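You operate a simulated robot arm through the tools that you are given. There is no shell and no other tool. Be economical: measure what you need, move in short steps, check, and stop when the job is done.

You are at the controls of a simulated two-armed robot. One attempt, no reset.

TASK
Put the shunt marked "62" from the top of the grey bench on the rear top of the big power supply. Fetch the blue cell that says "No. 72" from the top of the grey bench and set it on the top of the blue table. Shut the lower right steel door. Take the grey pouch labelled "26" from the top of the wooden table and put it on top of the thick cell there. Do these in any order.

It is judged by the outcome, as a careful person would: the job done as asked, and still so three seconds after it is handed in. It fails if anything else is knocked over, pushed out of place, dropped, spilled or broken.

THE ROBOT
Two 7-joint arms with three-finger grippers on one trunk, on a base that drives. Base frame: it is fixed to the floor where the robot stands at the start and does not move with it; the origin is under the middle of the robot, x ahead of it, y to its left, z up; the surface under the hand at the start is at about z = 778. Lengths are in mm, angles in degrees, forces in N, time in s.
The left shoulder is at the start at [30, 124, 1008], the right one opposite. With the tool pointing down near the work surface each hand reaches from about 100 to 780 mm from the robot's upright axis, wherever it stands, measured 20 degrees to its own side. Places, roughly: blue cell [500, 1250, 750]; grey pouch [-250, 6750, 750]; lower right steel door [2400, 1700, 400]; rear top of the big power supply [1800, 4200, 500]; shunt [500, 250, 750]; thick cell [-500, 6500, 750]; top of the blue table [-1100, 4800, 800]. Payload 2.2 kg a hand.
Tool frame (each hand has its own): the origin (TCP) lies between the finger pads and is the grasp point; the fingertips stand 28 mm ahead of it; z points along the fingers, y is the line along which they close. The gripper opens to 102 mm. The gripper's body begins 71 mm behind the TCP.
Orientation is that of the tool frame in the base frame, as a unit quaternion [x, y, z, w]. With the fingers straight down and closing along the base's y, the tool's x points along the base's -x, its y along +y and its z along -z.

THE INTERFACE
- The arms move only by the tool arm_command. It takes "left_targets", "right_targets" or both (then of equal length, played together; a hand with none holds still); each is a list of rows, each an object (a shift or turn left out is 0, a gripper value left out holds the last) with "delta_pos": the shift along the tool's x, y, z in units of 25 mm (1.0 is 25 mm), a list of three; "rotation": the turn, a rotation vector about the tool's x, y, z in units of 8 degrees (1.0 is 8 degrees), a list of three; "fingers": the finger opening in mm, from 0 to 102. In form: [{"delta_pos": [x, y, z], "rotation": [ax, ay, az], "fingers": fingers}, ...]. A call has 1 to 10 rows; each row shifts and turns the commanded pose from where the row before left it, along the tool's axes as they then stand. A call with a number of a shift or a turn outside -1 to 1 is refused whole. Rows are played at 5 a second. More than 50 mm and 8.6 degrees between two rows, or a gripper value outside its range, and nothing of the call is played. A pose out of reach is approached as far as the arm can. The call stops where the force on the tool passes 40 N (or 10 N more than at its start, if that is more) or the arm is blocked; 0.2 s more then pass. The fingers move at their own pace and stop on an object; they squeeze with about 27 N. The grip force told is the motor's: it shows also when the fingers shut on nothing. Time passes only in rows, and 0.2 s behind the last, so rows that do not move let the fingers close. It gives the time, the measured TCP pose, the force on the tool (base axes), the opening and the grip force at its end, in the units of the frame above (readings bear some noise), with the torque about the TCP (base axes, N m) and any sound that the robot's microphone picked up.
- Cameras (640 x 400 px; columns grow to the right, rows downward): "scene" is now at [37.4, 27.4, 1714.7]; the picture's right is [0.37, -0.93, 0.00], its down [-0.78, -0.31, -0.54] and it looks along [0.51, 0.20, -0.84] (base axes); focal length 254 px, centre (320, 200). "left" rides on the left gripper at [72, 38, -86] in its tool frame; the picture's right is [-0.46, 0.89, 0.00], its down [-0.60, -0.32, -0.73] and it looks along [-0.65, -0.34, 0.68] (tool axes); focal length 256 px, centre (320, 200). "right" rides on the right gripper at [69, 44, -86] in its tool frame; the picture's right is [-0.53, 0.85, 0.00], its down [-0.58, -0.36, -0.73] and it looks along [-0.62, -0.39, 0.68] (tool axes); focal length 256 px, centre (320, 200). There is no depth. A picture from a camera that has moved, and an enlarged one, comes with that camera's place and axes in the base frame and with its lens.
- get_image(camera): a new picture of that camera. No time passes.
- move_column(by): slides the trunk up (or, below 0, down) by that many mm; the arms and the scene camera ride with it, the base frame stays. It gives what a move gives, with no picture.
- drive_base(legs): drives the robot by 1 to 6 legs, each [ahead, left, turn to the left] in mm, mm and degrees, along the robot's own axes; the way and the turn of a leg run together, so that a leg with both is an arc; at most 1500 mm and 180 degrees a leg. The arms and the cameras ride along, it lands a little off, and it stops where it bumps. It gives what a move gives.
- turn_head(pan, tilt): turns the head with the scene camera to pan (to the left, within 143 degrees either way) and tilt (down, from -29 to 69), counted from straight ahead of the robot. It gives what a move gives.
- enlarge(camera, box): a new picture of the part [left, top, right, bottom] of that camera's present view, enlarged. No time passes.
- finish_job(): hands the job in; it is judged then, once.

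Go step by step. Nothing tells you exact positions but the pictures and the camera data: compare them with the known pose of the tool, close in by small moves and look again before you grip or let go. The budget is 165 turns and 138 pictures, counting those below and the enlarged ones. Unless the task says otherwise, let go and move clear before handing in, and close with one line.

The tools are called after "Call:" as name(argument=value, ...) on one line, values as JSON. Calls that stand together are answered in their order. arm_command: Moves the arms, as the interface text tells. Its arguments: {"type":"object","properties":{"left_targets":{"type":"array","items":{"type":"object","properties":{"delta_pos":{"type":"array","items":{"type":"number"}},"rotation":{"type":"array","items":{"type":"number"}},"fingers":{"type":"number"}}}},"right_targets":{"type":"array","items":{"type":"object","properties":{"delta_pos":{"type":"array","items":{"type":"number"}},"rotation":{"type":"array","items":{"type":"number"}},"fingers":{"type":"number"}}}}},"required":[]} The other tools are called the same way: move_column (by) slides the trunk up or down; drive_base (legs) drives the base; turn_head (pan, tilt) turns the head that bears the scene camera; get_image (camera) takes a picture; enlarge (camera, box) takes an enlarged picture of a part of a camera's view; finish_job () hands the job in.

At the start:

```text
t: 0.0
left_eef_pos: [419.7, 534.0, 1077.0]
left_ee_rot: [0.0, 1.0, 0.0, 0.0]
left_ft_force: [0.1, 0.1, -0.1]
left_moment: [0.0, 0.0, -0.02]
left_opening: 102.0
left_grasp_force: 0.0
right_eef_pos: [340.9, 26.1, 1018.7]
right_ee_rot: [0.001, 1.0, 0.0, 0.0]
right_ft_force: [0.2, -0.9, 1.0]
right_moment: [0.02, 0.0, 0.03]
right_opening: 102.0
right_grasp_force: 0.0
trunk travel left (down, up): [-250.0, 290.0]
robot x, y, heading: [2.6, -0.5, 0.0]
head pan, tilt: [21.8, 57.0]
```

scene: 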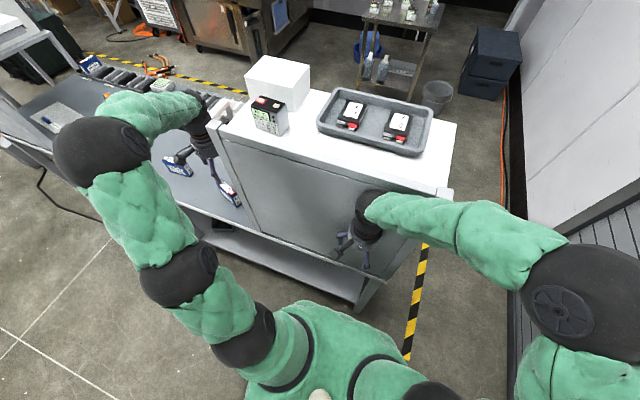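
right: 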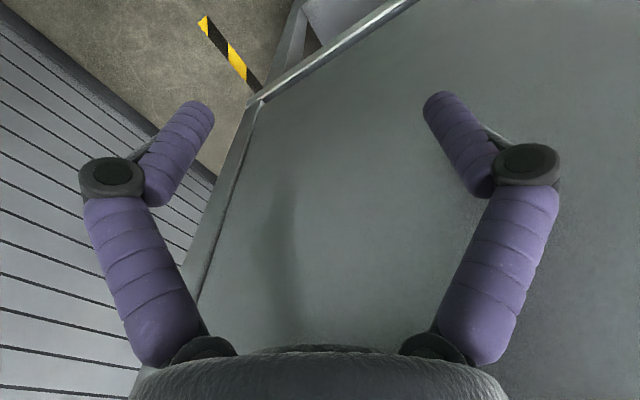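
left: 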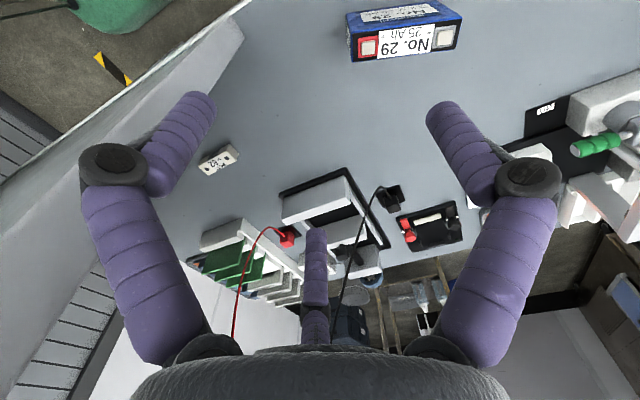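

I see the grey bench with cells and a small shunt-like item near the left hand. I'll enlarge to read the labels and look round.

Call:
enlarge(camera="left", box=[160, 100, 480, 300])

Call:
turn_head(pan=60, tilt=40)

Call:
get_image(camera="scene")

```text
2.00 times, centred on (320, 200) of left
camera zoom: at [347.0, 570.8, 1163.7], right [0.46, 0.89, 0.0], down [0.6, -0.32, 0.73], along [0.65, -0.34, -0.68], focal length 512 px, centre (320, 200)
```

zoom: 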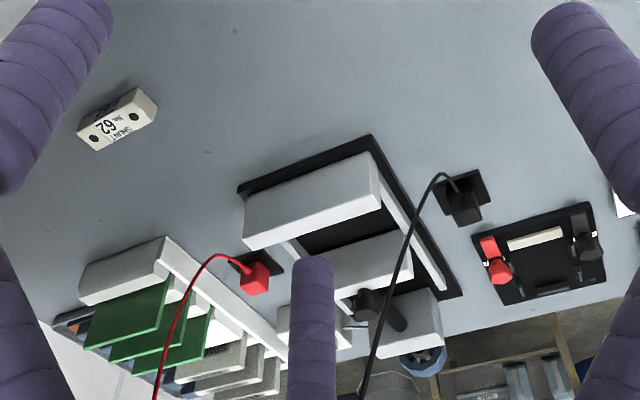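

```text
t: 1.0
left_eef_pos: [419.4, 533.4, 1076.6]
left_ee_rot: [0.001, 1.0, 0.0, 0.0]
left_ft_force: [0.6, -0.2, -0.5]
left_moment: [0.0, -0.02, 0.0]
left_opening: 102.1
left_grasp_force: 0.1
right_eef_pos: [341.7, 24.8, 1019.6]
right_ee_rot: [0.0, 1.0, 0.0, 0.0]
right_ft_force: [0.5, 0.8, -0.4]
right_moment: [0.01, 0.03, 0.02]
right_opening: 102.0
right_grasp_force: 0.0
trunk travel left (down, up): [-250.0, 290.0]
robot x, y, heading: [-2.3, 0.0, -0.0]
head pan, tilt: [60.0, 40.0]
```

```text
133 pictures are left
camera scene: at [15.0, 75.0, 1737.9], right [0.87, -0.5, 0.0], down [-0.32, -0.56, -0.77], along [0.38, 0.66, -0.64], focal length 254 px, centre (320, 200)
```

scene: 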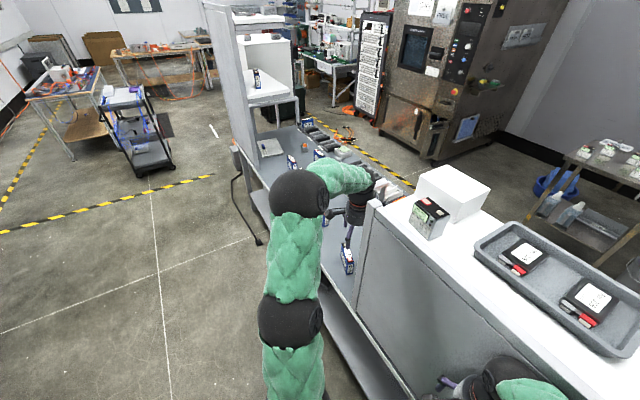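

The "62" shunt is at about [524, 266, 785], seemingly behind a tall panel. I need a better look at that structure.

Call:
turn_head(pan=25, tilt=35)

Call:
get_image(camera="scene")

Call:
enlarge(camera="left", box=[0, 0, 320, 200])

```text
t: 2.0
left_eef_pos: [420.2, 533.7, 1076.4]
left_ee_rot: [0.0, 1.0, 0.0, 0.0]
left_ft_force: [-0.3, 0.4, -0.9]
left_moment: [0.02, 0.0, 0.05]
left_opening: 102.1
left_grasp_force: 0.0
right_eef_pos: [341.7, 24.7, 1019.7]
right_ee_rot: [0.0, 1.0, 0.0, 0.0]
right_ft_force: [0.2, 0.5, 0.7]
right_moment: [-0.03, 0.01, 0.01]
right_opening: 102.2
right_grasp_force: 0.0
trunk travel left (down, up): [-250.0, 290.0]
robot x, y, heading: [-1.3, -3.3, -0.2]
head pan, tilt: [25.0, 35.0]
```

```text
132 pictures are left
camera scene: at [52.2, 38.8, 1745.4], right [0.42, -0.91, 0.0], down [-0.52, -0.24, -0.82], along [0.74, 0.35, -0.57], focal length 254 px, centre (320, 200)
```

scene: 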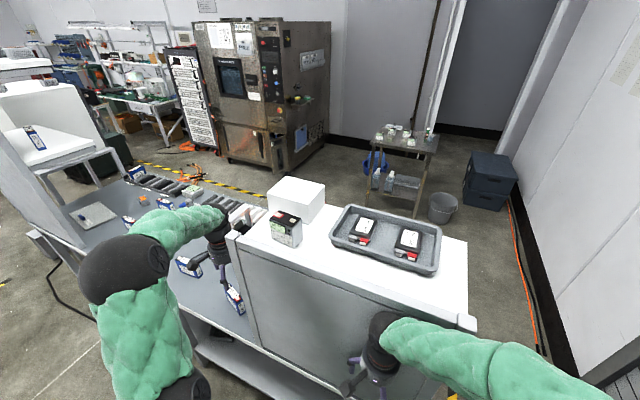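

```text
2.00 times, centred on (160, 100) of left
camera zoom: at [347.1, 570.8, 1163.7], right [0.47, 0.89, 0.0], down [0.6, -0.32, 0.73], along [0.65, -0.34, -0.68], focal length 512 px, centre (640, 400)
```

zoom: 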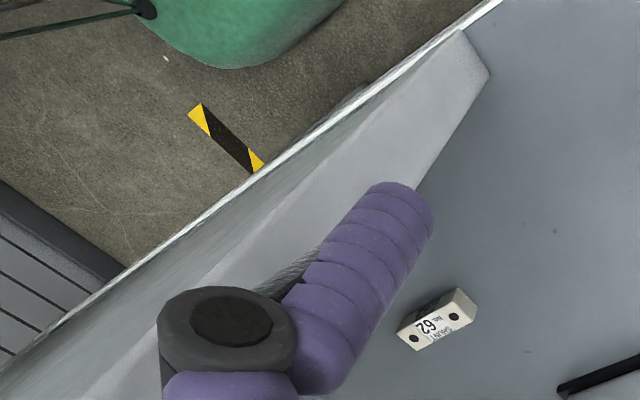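

The shunt lies inside an open-ended hutch (front panel at x≈370, roof z≈1300, open towards +y). I'll look at the blue cells and the room before driving.

Call:
enlarge(camera="scene", box=[0, 120, 320, 320])

Call:
turn_head(pan=70, tilt=15)

Call:
get_image(camera="scene")

```text
2.00 times, centred on (160, 220) of scene
camera zoom: at [52.2, 38.8, 1745.4], right [0.42, -0.91, 0.0], down [-0.52, -0.24, -0.82], along [0.74, 0.35, -0.57], focal length 508 px, centre (640, 160)
```

zoom: 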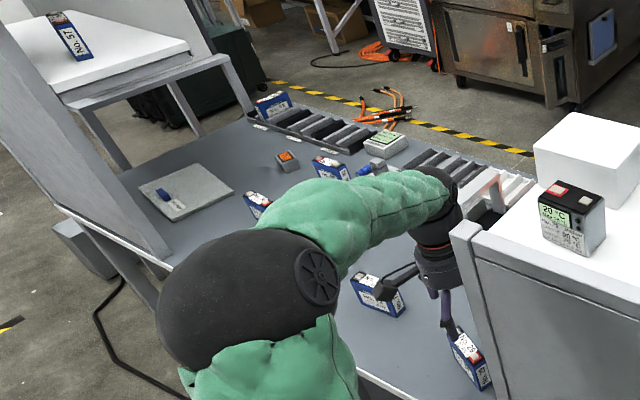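

```text
t: 3.2
left_eef_pos: [420.5, 533.2, 1077.3]
left_ee_rot: [0.001, 1.0, 0.0, 0.0]
left_ft_force: [-0.2, -0.1, -0.5]
left_moment: [0.01, -0.02, 0.0]
left_opening: 102.0
left_grasp_force: 0.1
right_eef_pos: [341.7, 25.2, 1019.6]
right_ee_rot: [0.001, 1.0, -0.001, 0.001]
right_ft_force: [0.5, -0.1, -0.5]
right_moment: [0.01, -0.02, 0.02]
right_opening: 101.9
right_grasp_force: 0.0
trunk travel left (down, up): [-250.0, 290.0]
robot x, y, heading: [1.7, -1.6, -0.2]
head pan, tilt: [70.0, 15.0]
```

```text
129 pictures are left
camera scene: at [4.5, 89.2, 1777.4], right [0.94, -0.34, 0.0], down [-0.09, -0.24, -0.97], along [0.33, 0.91, -0.26], focal length 254 px, centre (320, 200)
```

scene: 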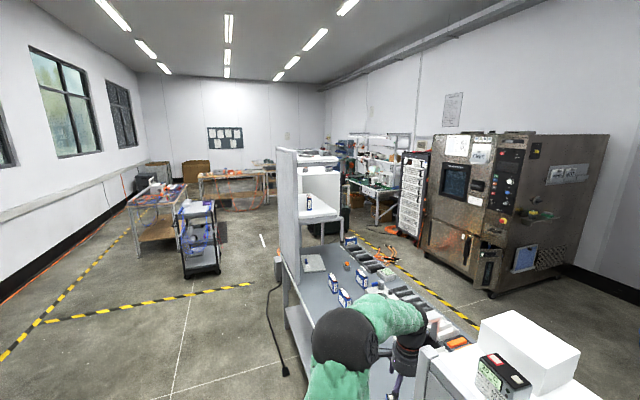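

Next I back away from the panel and drive left to face the open bench part.

Call:
drive_base(legs=[[-220, 0, 0], [0, 780, 0]])

Call:
turn_head(pan=-25, tilt=38)

Call:
get_image(camera="scene")

Call:
turn_head(pan=15, tilt=38)

Call:
get_image(camera="scene")

```text
t: 8.6
left_eef_pos: [184.3, 1307.0, 1077.5]
left_ee_rot: [-0.007, 1.0, -0.001, 0.0]
left_ft_force: [0.3, 0.2, -0.3]
left_moment: [-0.03, 0.0, 0.0]
left_opening: 101.8
left_grasp_force: 0.0
right_eef_pos: [113.7, 798.5, 1019.9]
right_ee_rot: [-0.007, 1.0, 0.0, 0.0]
right_ft_force: [-0.1, -0.1, 0.1]
right_moment: [-0.02, 0.0, 0.02]
right_opening: 101.8
right_grasp_force: 0.1
trunk travel left (down, up): [-250.0, 290.0]
robot x, y, heading: [-228.1, 769.8, 0.9]
head pan, tilt: [70.0, 15.0]
```

```text
t: 10.3
left_eef_pos: [184.6, 1307.3, 1077.6]
left_ee_rot: [-0.007, 1.0, 0.0, 0.0]
left_ft_force: [-0.9, 0.7, -0.4]
left_moment: [-0.02, 0.02, 0.0]
left_opening: 101.9
left_grasp_force: 0.0
right_eef_pos: [113.4, 798.9, 1019.5]
right_ee_rot: [-0.007, 1.0, -0.001, 0.0]
right_ft_force: [0.5, -0.1, 0.0]
right_moment: [0.02, 0.0, -0.02]
right_opening: 102.3
right_grasp_force: 0.2
trunk travel left (down, up): [-250.0, 290.0]
robot x, y, heading: [-227.5, 769.9, 1.1]
head pan, tilt: [-25.0, 38.0]
```

```text
128 pictures are left
camera scene: at [-176.9, 733.6, 1740.9], right [-0.41, -0.91, 0.0], down [-0.56, 0.25, -0.79], along [0.72, -0.32, -0.62], focal length 254 px, centre (320, 200)
```

scene: 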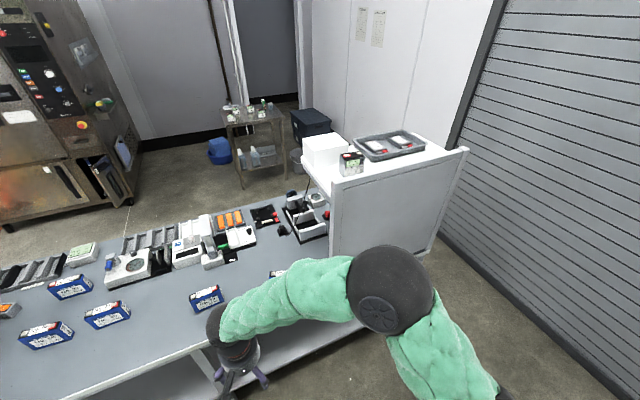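

```text
t: 11.4
left_eef_pos: [184.6, 1307.1, 1077.9]
left_ee_rot: [-0.007, 1.0, 0.0, 0.0]
left_ft_force: [0.3, 0.8, 0.7]
left_moment: [-0.02, 0.01, 0.04]
left_opening: 101.8
left_grasp_force: 0.0
right_eef_pos: [112.6, 797.4, 1020.1]
right_ee_rot: [-0.008, 1.0, 0.0, 0.0]
right_ft_force: [0.6, -0.2, 0.7]
right_moment: [-0.01, -0.01, 0.01]
right_opening: 101.7
right_grasp_force: 0.0
trunk travel left (down, up): [-250.0, 290.0]
robot x, y, heading: [-230.7, 766.9, 0.9]
head pan, tilt: [15.0, 38.0]
```

```text
127 pictures are left
camera scene: at [-172.5, 792.3, 1740.9], right [0.27, -0.96, 0.0], down [-0.59, -0.17, -0.79], along [0.76, 0.21, -0.62], focal length 254 px, centre (320, 200)
```

scene: 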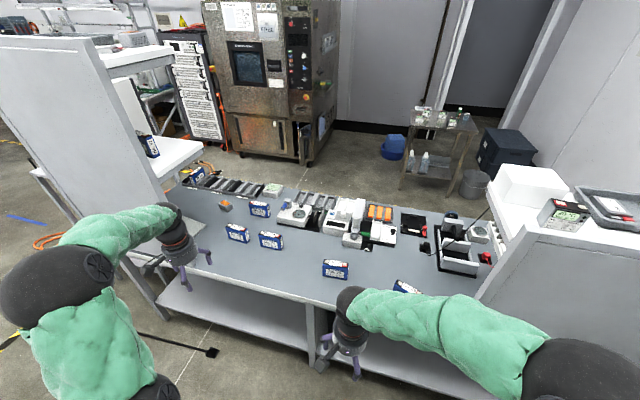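

Several blue cells are visible on the open bench. I'll enlarge to read them.

Call:
enlarge(camera="scene", box=[210, 180, 370, 280])

Call:
enlarge(camera="scene", box=[340, 200, 500, 300])

Call:
enlarge(camera="scene", box=[120, 120, 280, 220])

```text
4.00 times, centred on (290, 230) of scene
camera zoom: at [-172.5, 792.3, 1740.9], right [0.27, -0.96, 0.0], down [-0.59, -0.17, -0.79], along [0.76, 0.21, -0.62], focal length 1016 px, centre (440, 80)
```

zoom: 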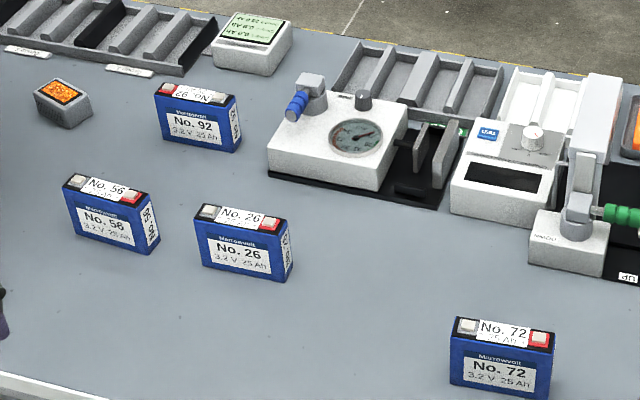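

```text
4.00 times, centred on (420, 250) of scene
camera zoom: at [-172.5, 792.3, 1740.9], right [0.27, -0.96, 0.0], down [-0.59, -0.17, -0.79], along [0.76, 0.21, -0.62], focal length 1016 px, centre (-80, 0)
```

zoom: 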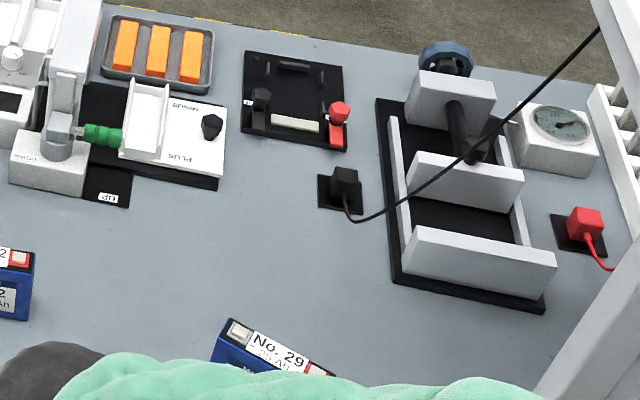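

```text
4.00 times, centred on (200, 170) of scene
camera zoom: at [-172.5, 792.3, 1740.9], right [0.27, -0.96, 0.0], down [-0.59, -0.17, -0.79], along [0.76, 0.21, -0.62], focal length 1016 px, centre (800, 320)
```

zoom: 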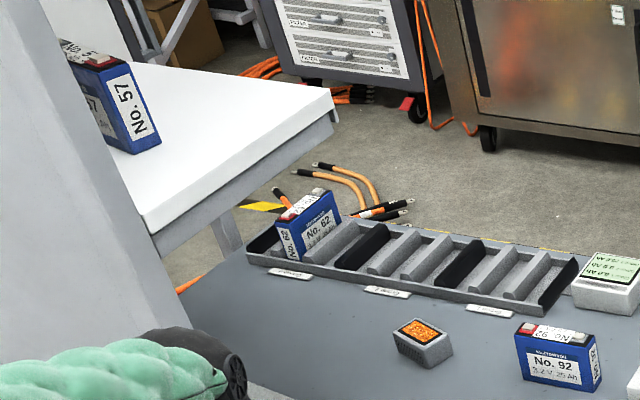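

No. 72 stands at about [515, 910], and the shunt is inside the hutch. I'll drive up to the bench and turn right so the left arm can reach in through the open end.

Call:
drive_base(legs=[[285, 65, 0], [0, 0, -76]])

Call:
turn_head(pan=20, tilt=45)

Call:
get_image(camera="scene")

Call:
get_image(camera="left")

```text
t: 16.7
left_eef_pos: [683.0, 571.4, 1077.0]
left_ee_rot: [0.606, 0.795, 0.001, 0.0]
left_ft_force: [0.3, -0.1, 0.0]
left_moment: [0.04, 0.02, -0.02]
left_opening: 101.9
left_grasp_force: 0.0
right_eef_pos: [172.0, 513.3, 1020.3]
right_ee_rot: [0.606, 0.796, 0.0, 0.0]
right_ft_force: [-0.2, -0.1, -0.5]
right_moment: [-0.03, 0.01, -0.01]
right_opening: 102.2
right_grasp_force: 0.0
trunk travel left (down, up): [-250.0, 290.0]
robot x, y, heading: [57.8, 837.3, -74.5]
head pan, tilt: [15.0, 38.0]
```

```text
t: 17.3
left_eef_pos: [683.6, 573.0, 1077.6]
left_ee_rot: [0.606, 0.796, 0.001, 0.0]
left_ft_force: [-0.5, 0.5, 0.2]
left_moment: [-0.01, -0.01, 0.01]
left_opening: 102.1
left_grasp_force: 0.1
right_eef_pos: [172.6, 514.2, 1019.8]
right_ee_rot: [0.606, 0.796, -0.001, 0.001]
right_ft_force: [0.5, -0.4, 0.3]
right_moment: [-0.03, -0.01, 0.01]
right_opening: 102.1
right_grasp_force: 0.0
trunk travel left (down, up): [-250.0, 290.0]
robot x, y, heading: [56.3, 838.2, -74.6]
head pan, tilt: [20.0, 45.0]
```

```text
123 pictures are left
camera scene: at [99.5, 799.7, 1730.7], right [-0.82, -0.58, 0.0], down [-0.41, 0.58, -0.71], along [0.41, -0.58, -0.71], focal length 254 px, centre (320, 200)
```

scene: 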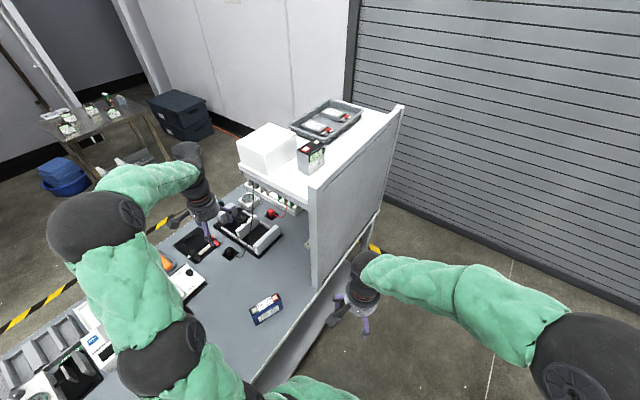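

```text
122 pictures are left
camera left: at [700.9, 651.4, 1163.8], right [0.98, -0.21, 0.0], down [-0.15, -0.67, 0.73], along [-0.16, -0.71, -0.68], focal length 256 px, centre (320, 200)
```

left: 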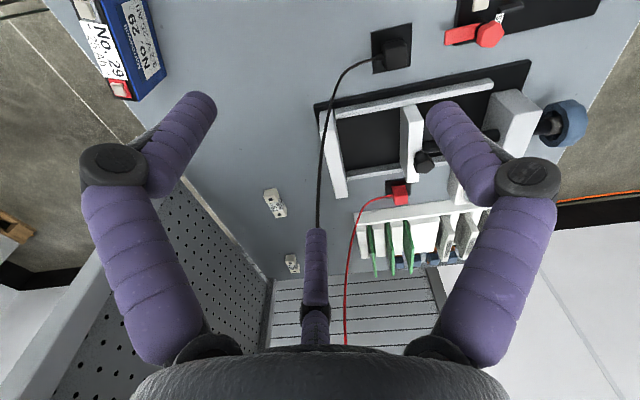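

Looking into the hutch there are two small shunts. I'll enlarge to tell them apart.

Call:
enlarge(camera="left", box=[220, 170, 348, 290])

Call:
enlarge(camera="scene", box=[160, 160, 360, 285])

```text
3.33 times, centred on (284, 230) of left
camera zoom: at [700.9, 651.4, 1163.8], right [0.98, -0.21, 0.0], down [-0.15, -0.67, 0.73], along [-0.16, -0.71, -0.68], focal length 853 px, centre (440, 100)
```

zoom: 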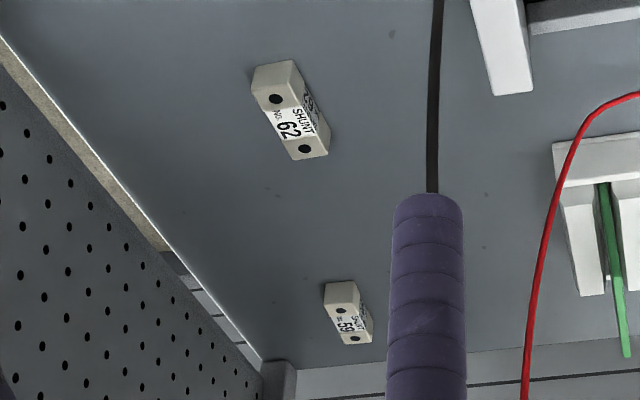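

```text
3.20 times, centred on (260, 222) of scene
camera zoom: at [99.5, 799.7, 1730.7], right [-0.82, -0.58, 0.0], down [-0.41, 0.58, -0.71], along [0.41, -0.58, -0.71], focal length 813 px, centre (512, 128)
```

zoom: 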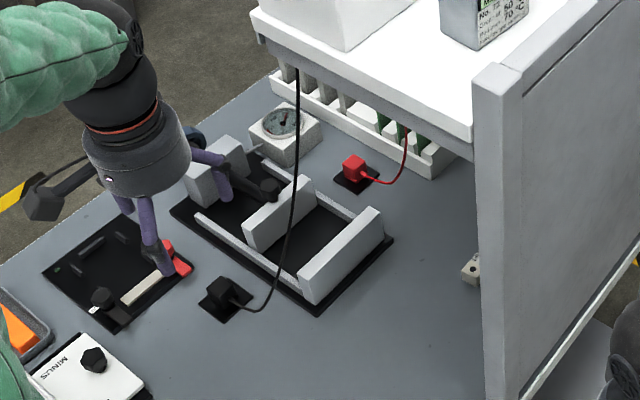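

Shunt 62 is at about [520, 272, ~800] with its long side along y; 59 is the other one. I'll move the left hand over in front of the opening, yaw it so it closes along x, and tilt it.

Call:
arm_command(left_targets=[{"delta_pos": [0.25, -0.909, 0.343]}, {"delta_pos": [0.25, -0.909, 0.343]}, {"delta_pos": [0.25, -0.909, 0.343]}, {"delta_pos": [0.25, -0.909, 0.343]}, {"delta_pos": [0.25, -0.909, 0.343]}, {"delta_pos": [0.25, -0.909, 0.343]}, {"delta_pos": [0.25, -0.909, 0.343]}, {"rotation": [0, 0, 0.965]}, {"rotation": [0, 0, 0.965]}])

Call:
arm_command(left_targets=[{"rotation": [0, -0.94, 0]}, {"rotation": [0, -0.94, 0]}, {"rotation": [0, -0.94, 0]}, {"rotation": [0, -0.94, 0], "fingers": 64}])

Call:
get_image(camera="left")

Call:
get_image(camera="scene")

```text
t: 19.3
left_eef_pos: [518.8, 572.5, 1018.7]
left_ee_rot: [0.708, 0.706, -0.001, 0.0]
left_ft_force: [-0.2, 0.1, -0.4]
left_moment: [0.05, -0.03, -0.01]
left_opening: 101.8
left_grasp_force: 0.1
right_eef_pos: [171.9, 513.9, 1020.4]
right_ee_rot: [0.606, 0.795, 0.0, 0.0]
right_ft_force: [0.6, -0.6, 0.4]
right_moment: [0.0, -0.02, 0.0]
right_opening: 101.8
right_grasp_force: 0.0
trunk travel left (down, up): [-250.0, 290.0]
robot x, y, heading: [57.7, 833.2, -74.6]
head pan, tilt: [20.0, 45.0]
```

```text
t: 20.3
left_eef_pos: [518.5, 573.2, 1018.0]
left_ee_rot: [0.682, 0.684, -0.182, 0.184]
left_ft_force: [0.3, 0.0, -0.5]
left_moment: [0.02, -0.01, 0.01]
left_opening: 63.8
left_grasp_force: 0.1
right_eef_pos: [171.8, 515.0, 1019.6]
right_ee_rot: [0.606, 0.795, 0.0, -0.001]
right_ft_force: [-0.1, 0.0, 0.1]
right_moment: [0.01, 0.02, 0.02]
right_opening: 101.8
right_grasp_force: 0.0
trunk travel left (down, up): [-250.0, 290.0]
robot x, y, heading: [60.0, 834.6, -74.5]
head pan, tilt: [20.0, 45.0]
```

```text
119 pictures are left
camera left: at [556.3, 678.0, 1055.9], right [0.89, -0.4, 0.23], down [-0.32, -0.16, 0.94], along [-0.34, -0.9, -0.27], focal length 256 px, centre (320, 200)
```

left: 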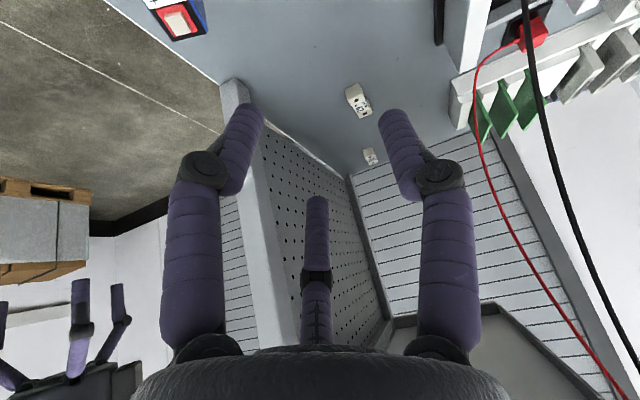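

```text
118 pictures are left
camera scene: at [98.7, 800.3, 1730.7], right [-0.82, -0.58, 0.0], down [-0.41, 0.58, -0.71], along [0.41, -0.58, -0.71], focal length 254 px, centre (320, 200)
```

scene: 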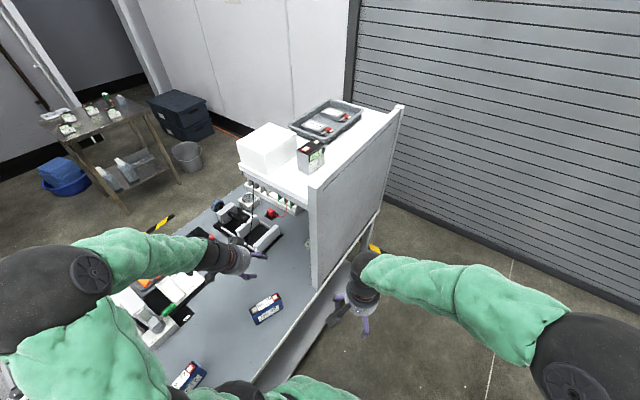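

The hand is in front of the opening and its view to the shunt is clear. I move in closer along the tool.

Call:
arm_command(left_targets=[{"delta_pos": [-0.3675, 0, 0.894]}, {"delta_pos": [-0.3675, 0, 0.894]}, {"delta_pos": [-0.3675, 0, 0.894]}, {"delta_pos": [-0.3675, 0, 0.894]}, {"delta_pos": [-0.3675, 0, 0.894]}, {"delta_pos": [-0.3675, 0, 0.894]}, {"delta_pos": [-0.3675, 0, 0.894]}, {"delta_pos": [-0.3675, 0, 0.894]}])

Call:
get_image(camera="left")

Call:
get_image(camera="scene")

```text
t: 22.1
left_eef_pos: [517.5, 418.0, 899.6]
left_ee_rot: [0.683, 0.683, -0.184, 0.183]
left_ft_force: [0.9, -0.2, -0.1]
left_moment: [0.04, 0.0, -0.01]
left_opening: 64.0
left_grasp_force: 0.1
right_eef_pos: [173.1, 513.5, 1018.8]
right_ee_rot: [0.606, 0.795, 0.0, 0.001]
right_ft_force: [0.8, 0.0, 0.5]
right_moment: [-0.04, -0.05, 0.01]
right_opening: 102.0
right_grasp_force: 0.1
trunk travel left (down, up): [-250.0, 290.0]
robot x, y, heading: [56.3, 837.6, -74.6]
head pan, tilt: [20.0, 45.0]
```

```text
117 pictures are left
camera left: at [555.9, 523.6, 938.6], right [0.89, -0.4, 0.23], down [-0.32, -0.16, 0.94], along [-0.34, -0.9, -0.27], focal length 256 px, centre (320, 200)
```

left: 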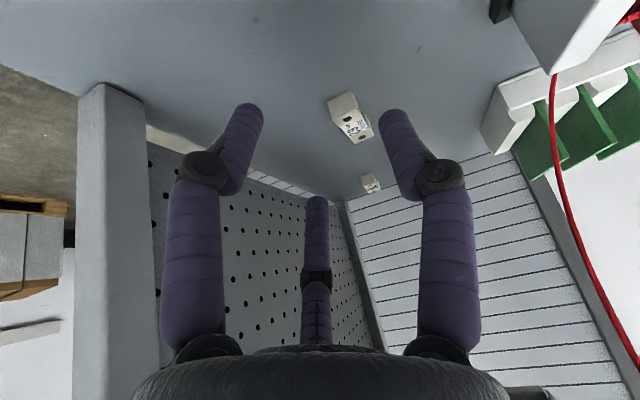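

```text
116 pictures are left
camera scene: at [99.7, 798.9, 1730.6], right [-0.82, -0.58, 0.0], down [-0.41, 0.58, -0.71], along [0.41, -0.58, -0.71], focal length 254 px, centre (320, 200)
```

scene: 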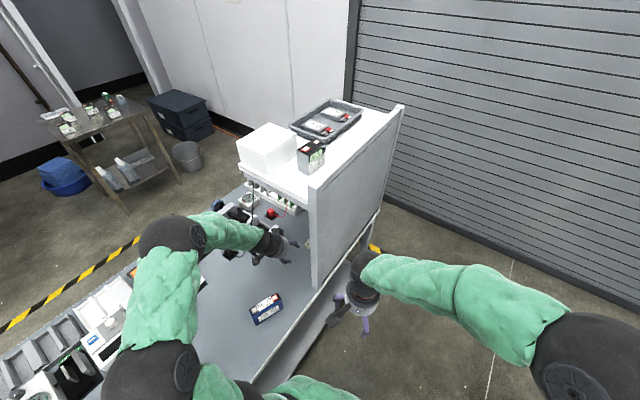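

Combining the four views puts the shunt top at [514, 253, 769], so the bench top is near 745. I move in closer.

Call:
arm_command(left_targets=[{"delta_pos": [-0.485, -0.023, 0.934]}, {"delta_pos": [-0.485, -0.023, 0.934]}, {"delta_pos": [-0.485, -0.023, 0.934]}, {"delta_pos": [-0.485, -0.023, 0.934]}, {"delta_pos": [-0.485, -0.023, 0.934]}, {"delta_pos": [-0.485, -0.023, 0.934]}])

Call:
get_image(camera="left")

```text
t: 23.5
left_eef_pos: [516.0, 288.7, 819.4]
left_ee_rot: [0.682, 0.683, -0.184, 0.185]
left_ft_force: [6.6, 24.1, 29.2]
left_moment: [1.89, 0.29, -0.92]
left_opening: 72.9
left_grasp_force: 5.5
right_eef_pos: [172.2, 518.1, 1021.4]
right_ee_rot: [0.606, 0.795, -0.001, 0.001]
right_ft_force: [-0.7, 0.6, -0.4]
right_moment: [-0.04, 0.01, 0.0]
right_opening: 102.1
right_grasp_force: 0.0
trunk travel left (down, up): [-250.0, 290.0]
robot x, y, heading: [58.3, 835.1, -74.5]
head pan, tilt: [20.0, 45.0]
```

```text
115 pictures are left
camera left: at [554.1, 392.7, 857.3], right [0.89, -0.4, 0.24], down [-0.32, -0.15, 0.94], along [-0.34, -0.9, -0.26], focal length 256 px, centre (320, 200)
```

left: 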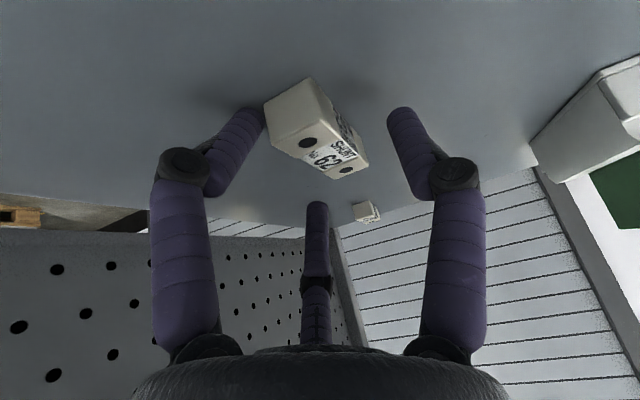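

Something touched: the measured force points to a fingertip on the bench near x≈481, and the pictures show a hand that looks three-fingered. I back up and look at the hands closely.

Call:
arm_command(left_targets=[{"delta_pos": [-0.3, 0, -0.52]}, {"delta_pos": [-0.3, 0, -0.52]}, {"fingers": 102}])

Call:
enlarge(camera="scene", box=[310, 230, 438, 350])

Call:
get_image(camera="left")

Call:
get_image(camera="right")

```text
t: 24.3
left_eef_pos: [514.9, 285.8, 845.1]
left_ee_rot: [0.683, 0.682, -0.183, 0.183]
left_ft_force: [0.3, 0.0, 0.1]
left_moment: [0.0, -0.01, 0.01]
left_opening: 102.1
left_grasp_force: 0.1
right_eef_pos: [172.3, 514.4, 1019.8]
right_ee_rot: [0.607, 0.795, 0.0, -0.001]
right_ft_force: [0.6, -0.1, 0.1]
right_moment: [-0.03, 0.02, 0.02]
right_opening: 102.2
right_grasp_force: 0.1
trunk travel left (down, up): [-250.0, 290.0]
robot x, y, heading: [55.8, 837.4, -74.4]
head pan, tilt: [20.0, 45.0]
```

```text
3.33 times, centred on (374, 290) of scene
camera zoom: at [99.3, 799.7, 1730.6], right [-0.82, -0.58, 0.0], down [-0.41, 0.58, -0.71], along [0.41, -0.58, -0.71], focal length 847 px, centre (140, -100)
```

zoom: 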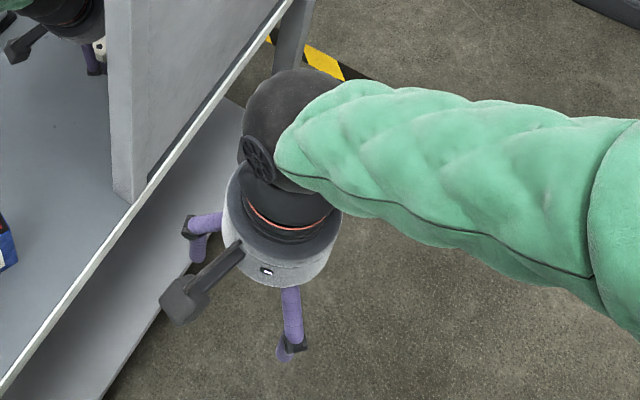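

```text
113 pictures are left
camera left: at [552.2, 390.3, 883.9], right [0.88, -0.4, 0.23], down [-0.32, -0.16, 0.94], along [-0.34, -0.9, -0.27], focal length 256 px, centre (320, 200)
```

left: 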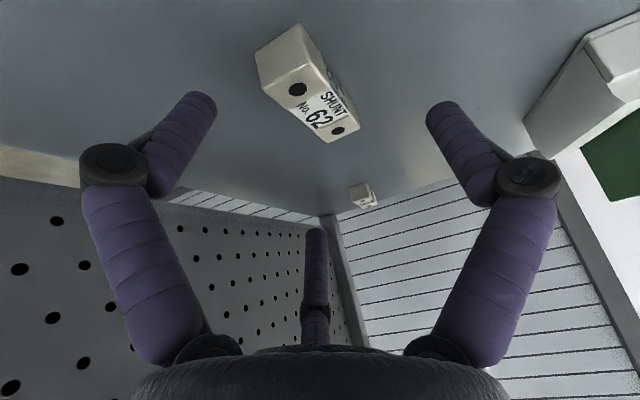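

```text
112 pictures are left
camera right: at [195.2, 590.9, 1106.0], right [0.96, -0.29, 0.0], down [-0.2, -0.65, 0.73], along [-0.21, -0.7, -0.68], focal length 256 px, centre (320, 200)
```

right: 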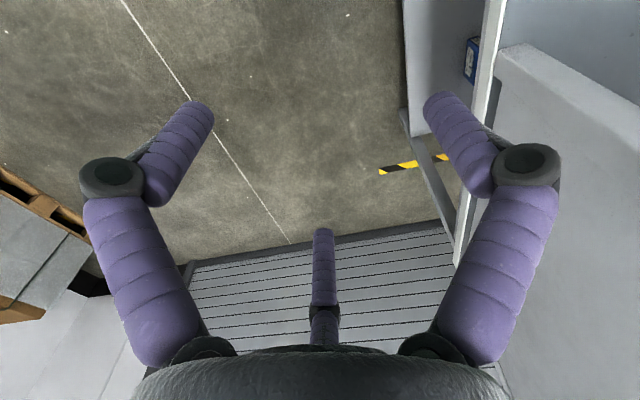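

The hands are really three-jaw: one finger at tool +y, two opposing at ±60°, so the tilt made one touch the bench (z≈778). I raise the hand and set it vertical instead.

Call:
arm_command(left_targets=[{"delta_pos": [-0.4, 0, -0.693]}, {"delta_pos": [-0.4, 0, -0.693]}, {"rotation": [0, 0.94, 0]}, {"rotation": [0, 0.94, 0]}, {"rotation": [0, 0.94, 0]}, {"rotation": [0, 0.94, 0]}, {}])

Call:
get_image(camera="left")

Call:
get_image(camera="scene")

```text
t: 26.1
left_eef_pos: [520.6, 316.1, 865.8]
left_ee_rot: [0.7, 0.713, 0.005, -0.02]
left_ft_force: [0.3, 0.0, 0.5]
left_moment: [0.05, 0.05, 0.0]
left_opening: 101.9
left_grasp_force: 0.1
right_eef_pos: [176.2, 521.5, 1019.2]
right_ee_rot: [0.602, 0.798, -0.002, 0.001]
right_ft_force: [-0.2, -0.1, 0.4]
right_moment: [0.01, -0.05, -0.02]
right_opening: 102.2
right_grasp_force: 0.0
trunk travel left (down, up): [-250.0, 290.0]
robot x, y, heading: [55.6, 837.7, -74.1]
head pan, tilt: [20.0, 45.0]
stopped in row 7 (left hand): the arm was blocked; the commanded pose is now the measured one
```

```text
111 pictures are left
camera left: at [558.2, 384.7, 953.6], right [0.89, -0.45, -0.03], down [-0.29, -0.64, 0.71], along [-0.34, -0.63, -0.7], focal length 256 px, centre (320, 200)
```

left: 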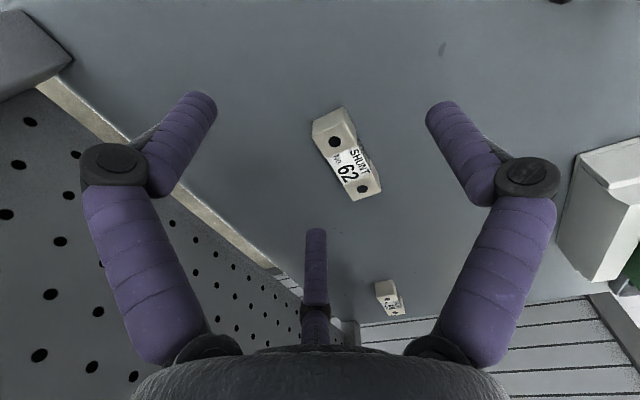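

```text
110 pictures are left
camera scene: at [100.4, 810.7, 1730.9], right [-0.81, -0.59, 0.0], down [-0.42, 0.57, -0.71], along [0.42, -0.58, -0.7], focal length 254 px, centre (320, 200)
```

scene: 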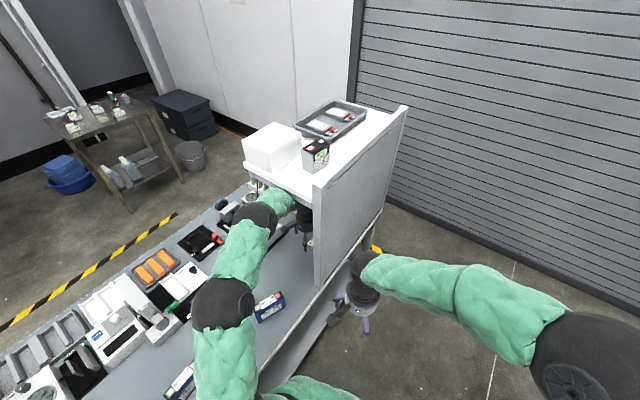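

The vertical pose pressed the wrist against the roof edge. I'll use a 15° tilt as a compromise and go in lower.

Call:
arm_command(left_targets=[{"delta_pos": [0.4, 0, 0]}, {"rotation": [0, -0.94, 0]}, {"rotation": [0, -0.94, 0]}, {"delta_pos": [0, -0.08, 0.9]}, {"delta_pos": [-0.5, -0.08, 0.4]}, {"delta_pos": [-0.5, -0.08, 0.2]}, {"delta_pos": [-0.5, 0, 0.1]}, {}])

Call:
get_image(camera="left")

Call:
get_image(camera="scene")

```text
t: 27.9
left_eef_pos: [514.9, 267.8, 842.3]
left_ee_rot: [0.697, 0.707, -0.087, 0.08]
left_ft_force: [0.2, 0.4, -0.1]
left_moment: [-0.03, 0.01, -0.03]
left_opening: 101.9
left_grasp_force: 0.0
right_eef_pos: [176.6, 516.5, 1020.6]
right_ee_rot: [0.603, 0.798, 0.0, 0.0]
right_ft_force: [-0.9, -0.4, 0.1]
right_moment: [0.0, -0.05, -0.01]
right_opening: 101.9
right_grasp_force: 0.0
trunk travel left (down, up): [-250.0, 290.0]
robot x, y, heading: [58.8, 837.6, -74.2]
head pan, tilt: [20.0, 45.0]
```

```text
109 pictures are left
camera left: at [550.9, 356.9, 908.1], right [0.89, -0.44, 0.1], down [-0.3, -0.42, 0.86], along [-0.34, -0.79, -0.51], focal length 256 px, centre (320, 200)
```

left: 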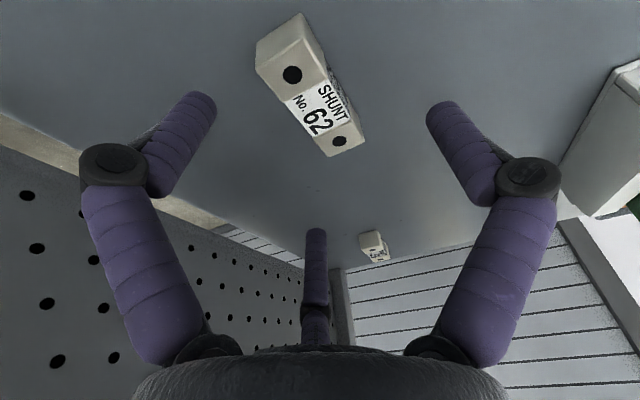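

```text
108 pictures are left
camera scene: at [100.2, 801.9, 1730.6], right [-0.81, -0.58, 0.0], down [-0.41, 0.57, -0.71], along [0.41, -0.57, -0.71], focal length 254 px, centre (320, 200)
```

scene: 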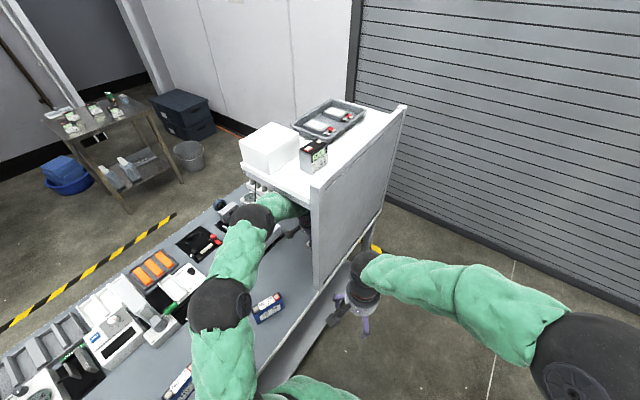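

Clear now. The shunt centre is [520, 273], top ~803. I descend to z≈818 with opening 80 and check.

Call:
arm_command(left_targets=[{"delta_pos": [0.3, 0, 0.0], "fingers": 82}, {"delta_pos": [0.15, 0, 0.4]}, {"delta_pos": [0.15, 0, 0.4]}])

Call:
get_image(camera="left")

```text
t: 28.7
left_eef_pos: [513.6, 278.0, 819.3]
left_ee_rot: [0.697, 0.707, -0.087, 0.079]
left_ft_force: [-0.3, 0.4, 0.6]
left_moment: [-0.04, 0.0, -0.05]
left_opening: 82.0
left_grasp_force: 0.0
right_eef_pos: [175.7, 517.3, 1018.8]
right_ee_rot: [0.603, 0.798, 0.001, 0.0]
right_ft_force: [0.4, 0.3, -0.7]
right_moment: [0.0, 0.03, -0.02]
right_opening: 102.0
right_grasp_force: 0.1
trunk travel left (down, up): [-250.0, 290.0]
robot x, y, heading: [59.5, 836.5, -74.2]
head pan, tilt: [20.0, 45.0]
```

```text
107 pictures are left
camera left: at [550.6, 367.0, 884.7], right [0.89, -0.44, 0.1], down [-0.3, -0.42, 0.86], along [-0.34, -0.79, -0.51], focal length 256 px, centre (320, 200)
```

left: 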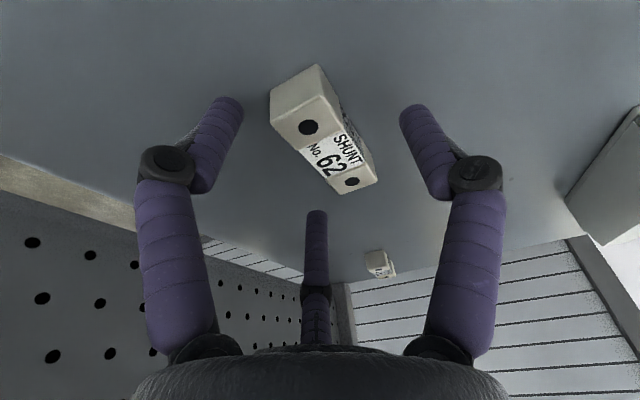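

The shunt sits between the fingers; closing now.

Call:
arm_command(left_targets=[{"delta_pos": [0, 0, 0.08], "fingers": 50}, {"fingers": 0}, {}, {}, {}])

Call:
get_image(camera="left")

```text
t: 29.9
left_eef_pos: [514.1, 276.8, 816.8]
left_ee_rot: [0.697, 0.707, -0.087, 0.08]
left_ft_force: [-0.9, 0.0, -0.9]
left_moment: [0.03, -0.04, 0.02]
left_opening: 38.6
left_grasp_force: 26.7
right_eef_pos: [176.6, 515.1, 1019.5]
right_ee_rot: [0.604, 0.797, 0.001, 0.001]
right_ft_force: [-1.3, 0.7, -1.0]
right_moment: [0.03, 0.0, 0.01]
right_opening: 101.9
right_grasp_force: 0.0
trunk travel left (down, up): [-250.0, 290.0]
robot x, y, heading: [59.5, 835.8, -74.2]
head pan, tilt: [20.0, 45.0]
```

```text
106 pictures are left
camera left: at [550.5, 366.3, 883.4], right [0.89, -0.44, 0.1], down [-0.3, -0.42, 0.86], along [-0.34, -0.79, -0.51], focal length 256 px, centre (320, 200)
```

left: 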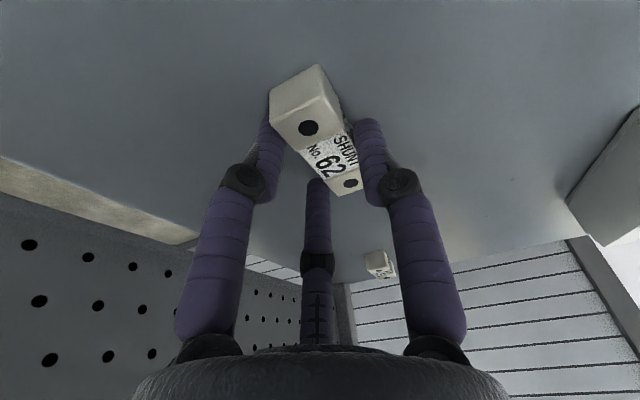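

Gripped (opening 38.6 mm). I lift a little and draw the hand out along +y.

Call:
arm_command(left_targets=[{"delta_pos": [-0.14, 0, -0.58]}, {"delta_pos": [-0.14, 0, -0.58]}, {"delta_pos": [0.973, 0, -0.23]}, {"delta_pos": [0.973, 0, -0.23]}, {"delta_pos": [0.973, 0, -0.23]}, {"delta_pos": [0.973, 0, -0.23]}, {"delta_pos": [0.973, 0, -0.23]}, {"delta_pos": [0.973, 0, -0.23]}])

Call:
get_image(camera="left")

Call:
get_image(camera="scene")

```text
t: 31.7
left_eef_pos: [512.5, 426.6, 845.9]
left_ee_rot: [0.698, 0.706, -0.086, 0.08]
left_ft_force: [0.2, 0.4, -2.0]
left_moment: [0.02, 0.01, -0.03]
left_opening: 38.2
left_grasp_force: 27.4
right_eef_pos: [175.5, 517.1, 1019.9]
right_ee_rot: [0.603, 0.798, 0.0, 0.001]
right_ft_force: [0.6, 0.1, 0.4]
right_moment: [0.02, -0.02, -0.01]
right_opening: 102.2
right_grasp_force: 0.2
trunk travel left (down, up): [-250.0, 290.0]
robot x, y, heading: [57.7, 839.7, -74.1]
head pan, tilt: [20.0, 45.0]
```

```text
105 pictures are left
camera left: at [549.5, 516.3, 912.9], right [0.89, -0.44, 0.1], down [-0.3, -0.42, 0.86], along [-0.34, -0.79, -0.51], focal length 256 px, centre (320, 200)
```

left: 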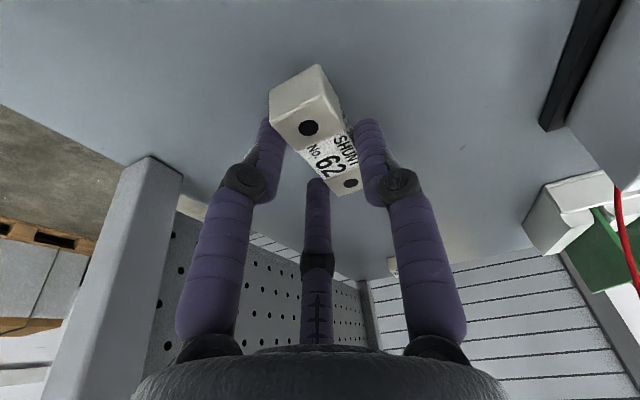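

```text
104 pictures are left
camera scene: at [100.2, 802.4, 1730.6], right [-0.81, -0.58, 0.0], down [-0.41, 0.57, -0.71], along [0.41, -0.57, -0.71], focal length 254 px, centre (320, 200)
```

scene: 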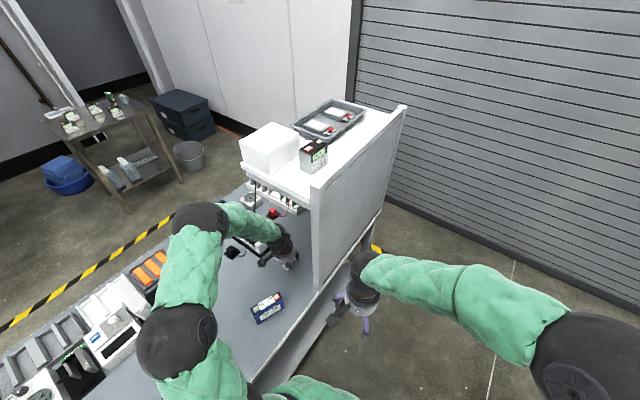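

Out of the hutch. I move further back and raise the hand clear of everything.

Call:
arm_command(left_targets=[{"delta_pos": [0.9, 0, -0.43]}, {"delta_pos": [0.9, 0, -0.43]}, {"delta_pos": [0.8, 0, -0.6]}, {"delta_pos": [0.6, 0, -0.8]}, {"delta_pos": [-0.23, 0, -0.97]}, {"delta_pos": [-0.23, 0, -0.97]}, {"delta_pos": [-0.23, 0, -0.97]}, {"delta_pos": [-0.23, 0, -0.97]}, {"delta_pos": [-0.23, 0, -0.97]}, {"delta_pos": [-0.23, 0, -0.97]}])

Call:
get_image(camera="scene")

```text
t: 33.9
left_eef_pos: [511.0, 517.8, 1031.6]
left_ee_rot: [0.697, 0.707, -0.087, 0.08]
left_ft_force: [0.0, -0.5, -1.6]
left_moment: [-0.01, 0.01, 0.0]
left_opening: 38.1
left_grasp_force: 27.1
right_eef_pos: [176.8, 516.2, 1019.1]
right_ee_rot: [0.604, 0.797, 0.001, 0.0]
right_ft_force: [-0.8, 0.9, 0.0]
right_moment: [-0.03, -0.03, 0.03]
right_opening: 102.1
right_grasp_force: 0.1
trunk travel left (down, up): [-250.0, 290.0]
robot x, y, heading: [58.2, 839.4, -74.4]
head pan, tilt: [20.0, 45.0]
```

```text
103 pictures are left
camera scene: at [99.8, 802.2, 1730.6], right [-0.81, -0.58, 0.0], down [-0.41, 0.57, -0.71], along [0.41, -0.57, -0.71], focal length 254 px, centre (320, 200)
```

scene: 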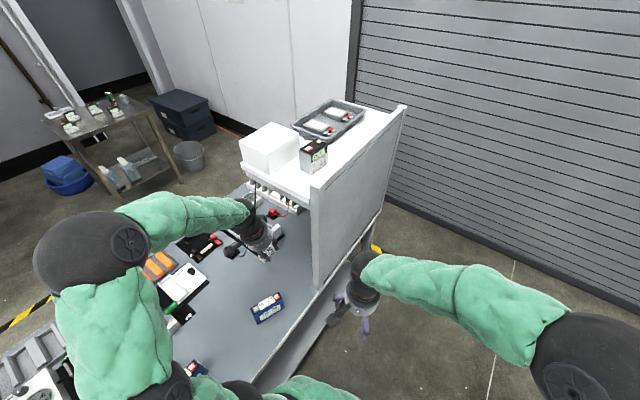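

Now for No. 72 with the right hand: I turn back to face the bench and shift left.

Call:
drive_base(legs=[[0, 0, 74.4], [-90, 230, 0]])

Call:
turn_head(pan=-15, tilt=55)

Call:
get_image(camera="scene")

Call:
get_image(camera="right")

```text
t: 36.7
left_eef_pos: [580.3, 1025.2, 1031.7]
left_ee_rot: [0.285, 0.951, -0.038, 0.111]
left_ft_force: [-0.9, -1.0, -1.6]
left_moment: [0.06, 0.04, 0.0]
left_opening: 38.0
left_grasp_force: 26.8
right_eef_pos: [391.3, 747.2, 1019.2]
right_ee_rot: [0.16, 0.987, 0.002, -0.001]
right_ft_force: [0.3, -0.4, -0.2]
right_moment: [0.05, 0.02, -0.02]
right_opening: 102.0
right_grasp_force: 0.0
trunk travel left (down, up): [-250.0, 290.0]
robot x, y, heading: [59.4, 832.0, -18.4]
head pan, tilt: [20.0, 45.0]
stopped in leg 1: the robot was blocked; the commanded pose is now the measured one
```

```text
t: 37.7
left_eef_pos: [578.3, 1027.6, 1031.7]
left_ee_rot: [0.284, 0.951, -0.039, 0.112]
left_ft_force: [0.7, 0.3, -2.4]
left_moment: [-0.03, -0.01, -0.02]
left_opening: 38.1
left_grasp_force: 27.2
right_eef_pos: [390.1, 748.1, 1018.0]
right_ee_rot: [0.159, 0.987, 0.0, 0.0]
right_ft_force: [-1.0, -0.3, 0.3]
right_moment: [0.02, 0.0, 0.01]
right_opening: 102.1
right_grasp_force: 0.1
trunk travel left (down, up): [-250.0, 290.0]
robot x, y, heading: [62.4, 832.2, -18.2]
head pan, tilt: [-15.0, 55.0]
```

```text
102 pictures are left
camera scene: at [93.7, 803.9, 1717.2], right [-0.55, -0.84, 0.0], down [-0.68, 0.45, -0.57], along [0.48, -0.32, -0.82], focal length 254 px, centre (320, 200)
```

scene: 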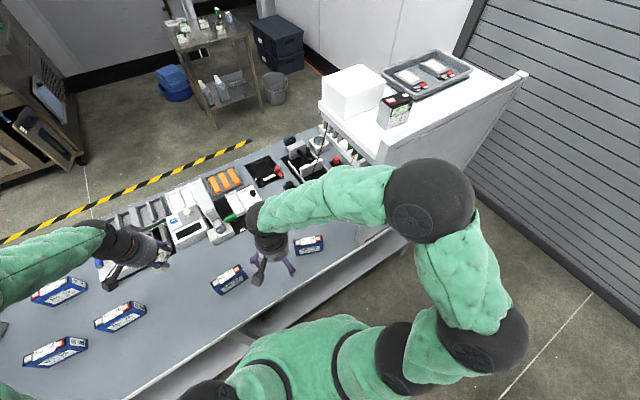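

```text
101 pictures are left
camera right: at [338.0, 811.5, 1105.8], right [0.77, 0.63, 0.0], down [0.43, -0.53, 0.73], along [0.46, -0.57, -0.68], focal length 256 px, centre (320, 200)
```

right: 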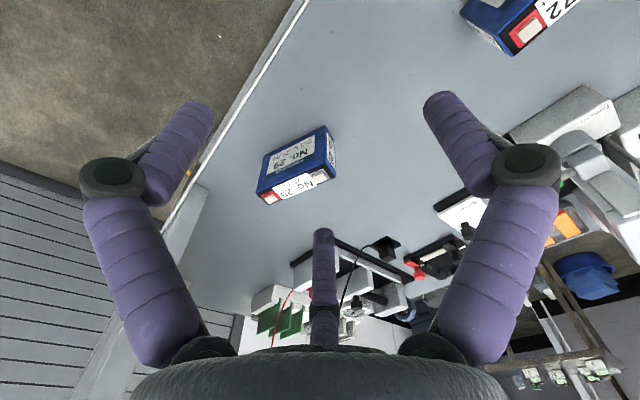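

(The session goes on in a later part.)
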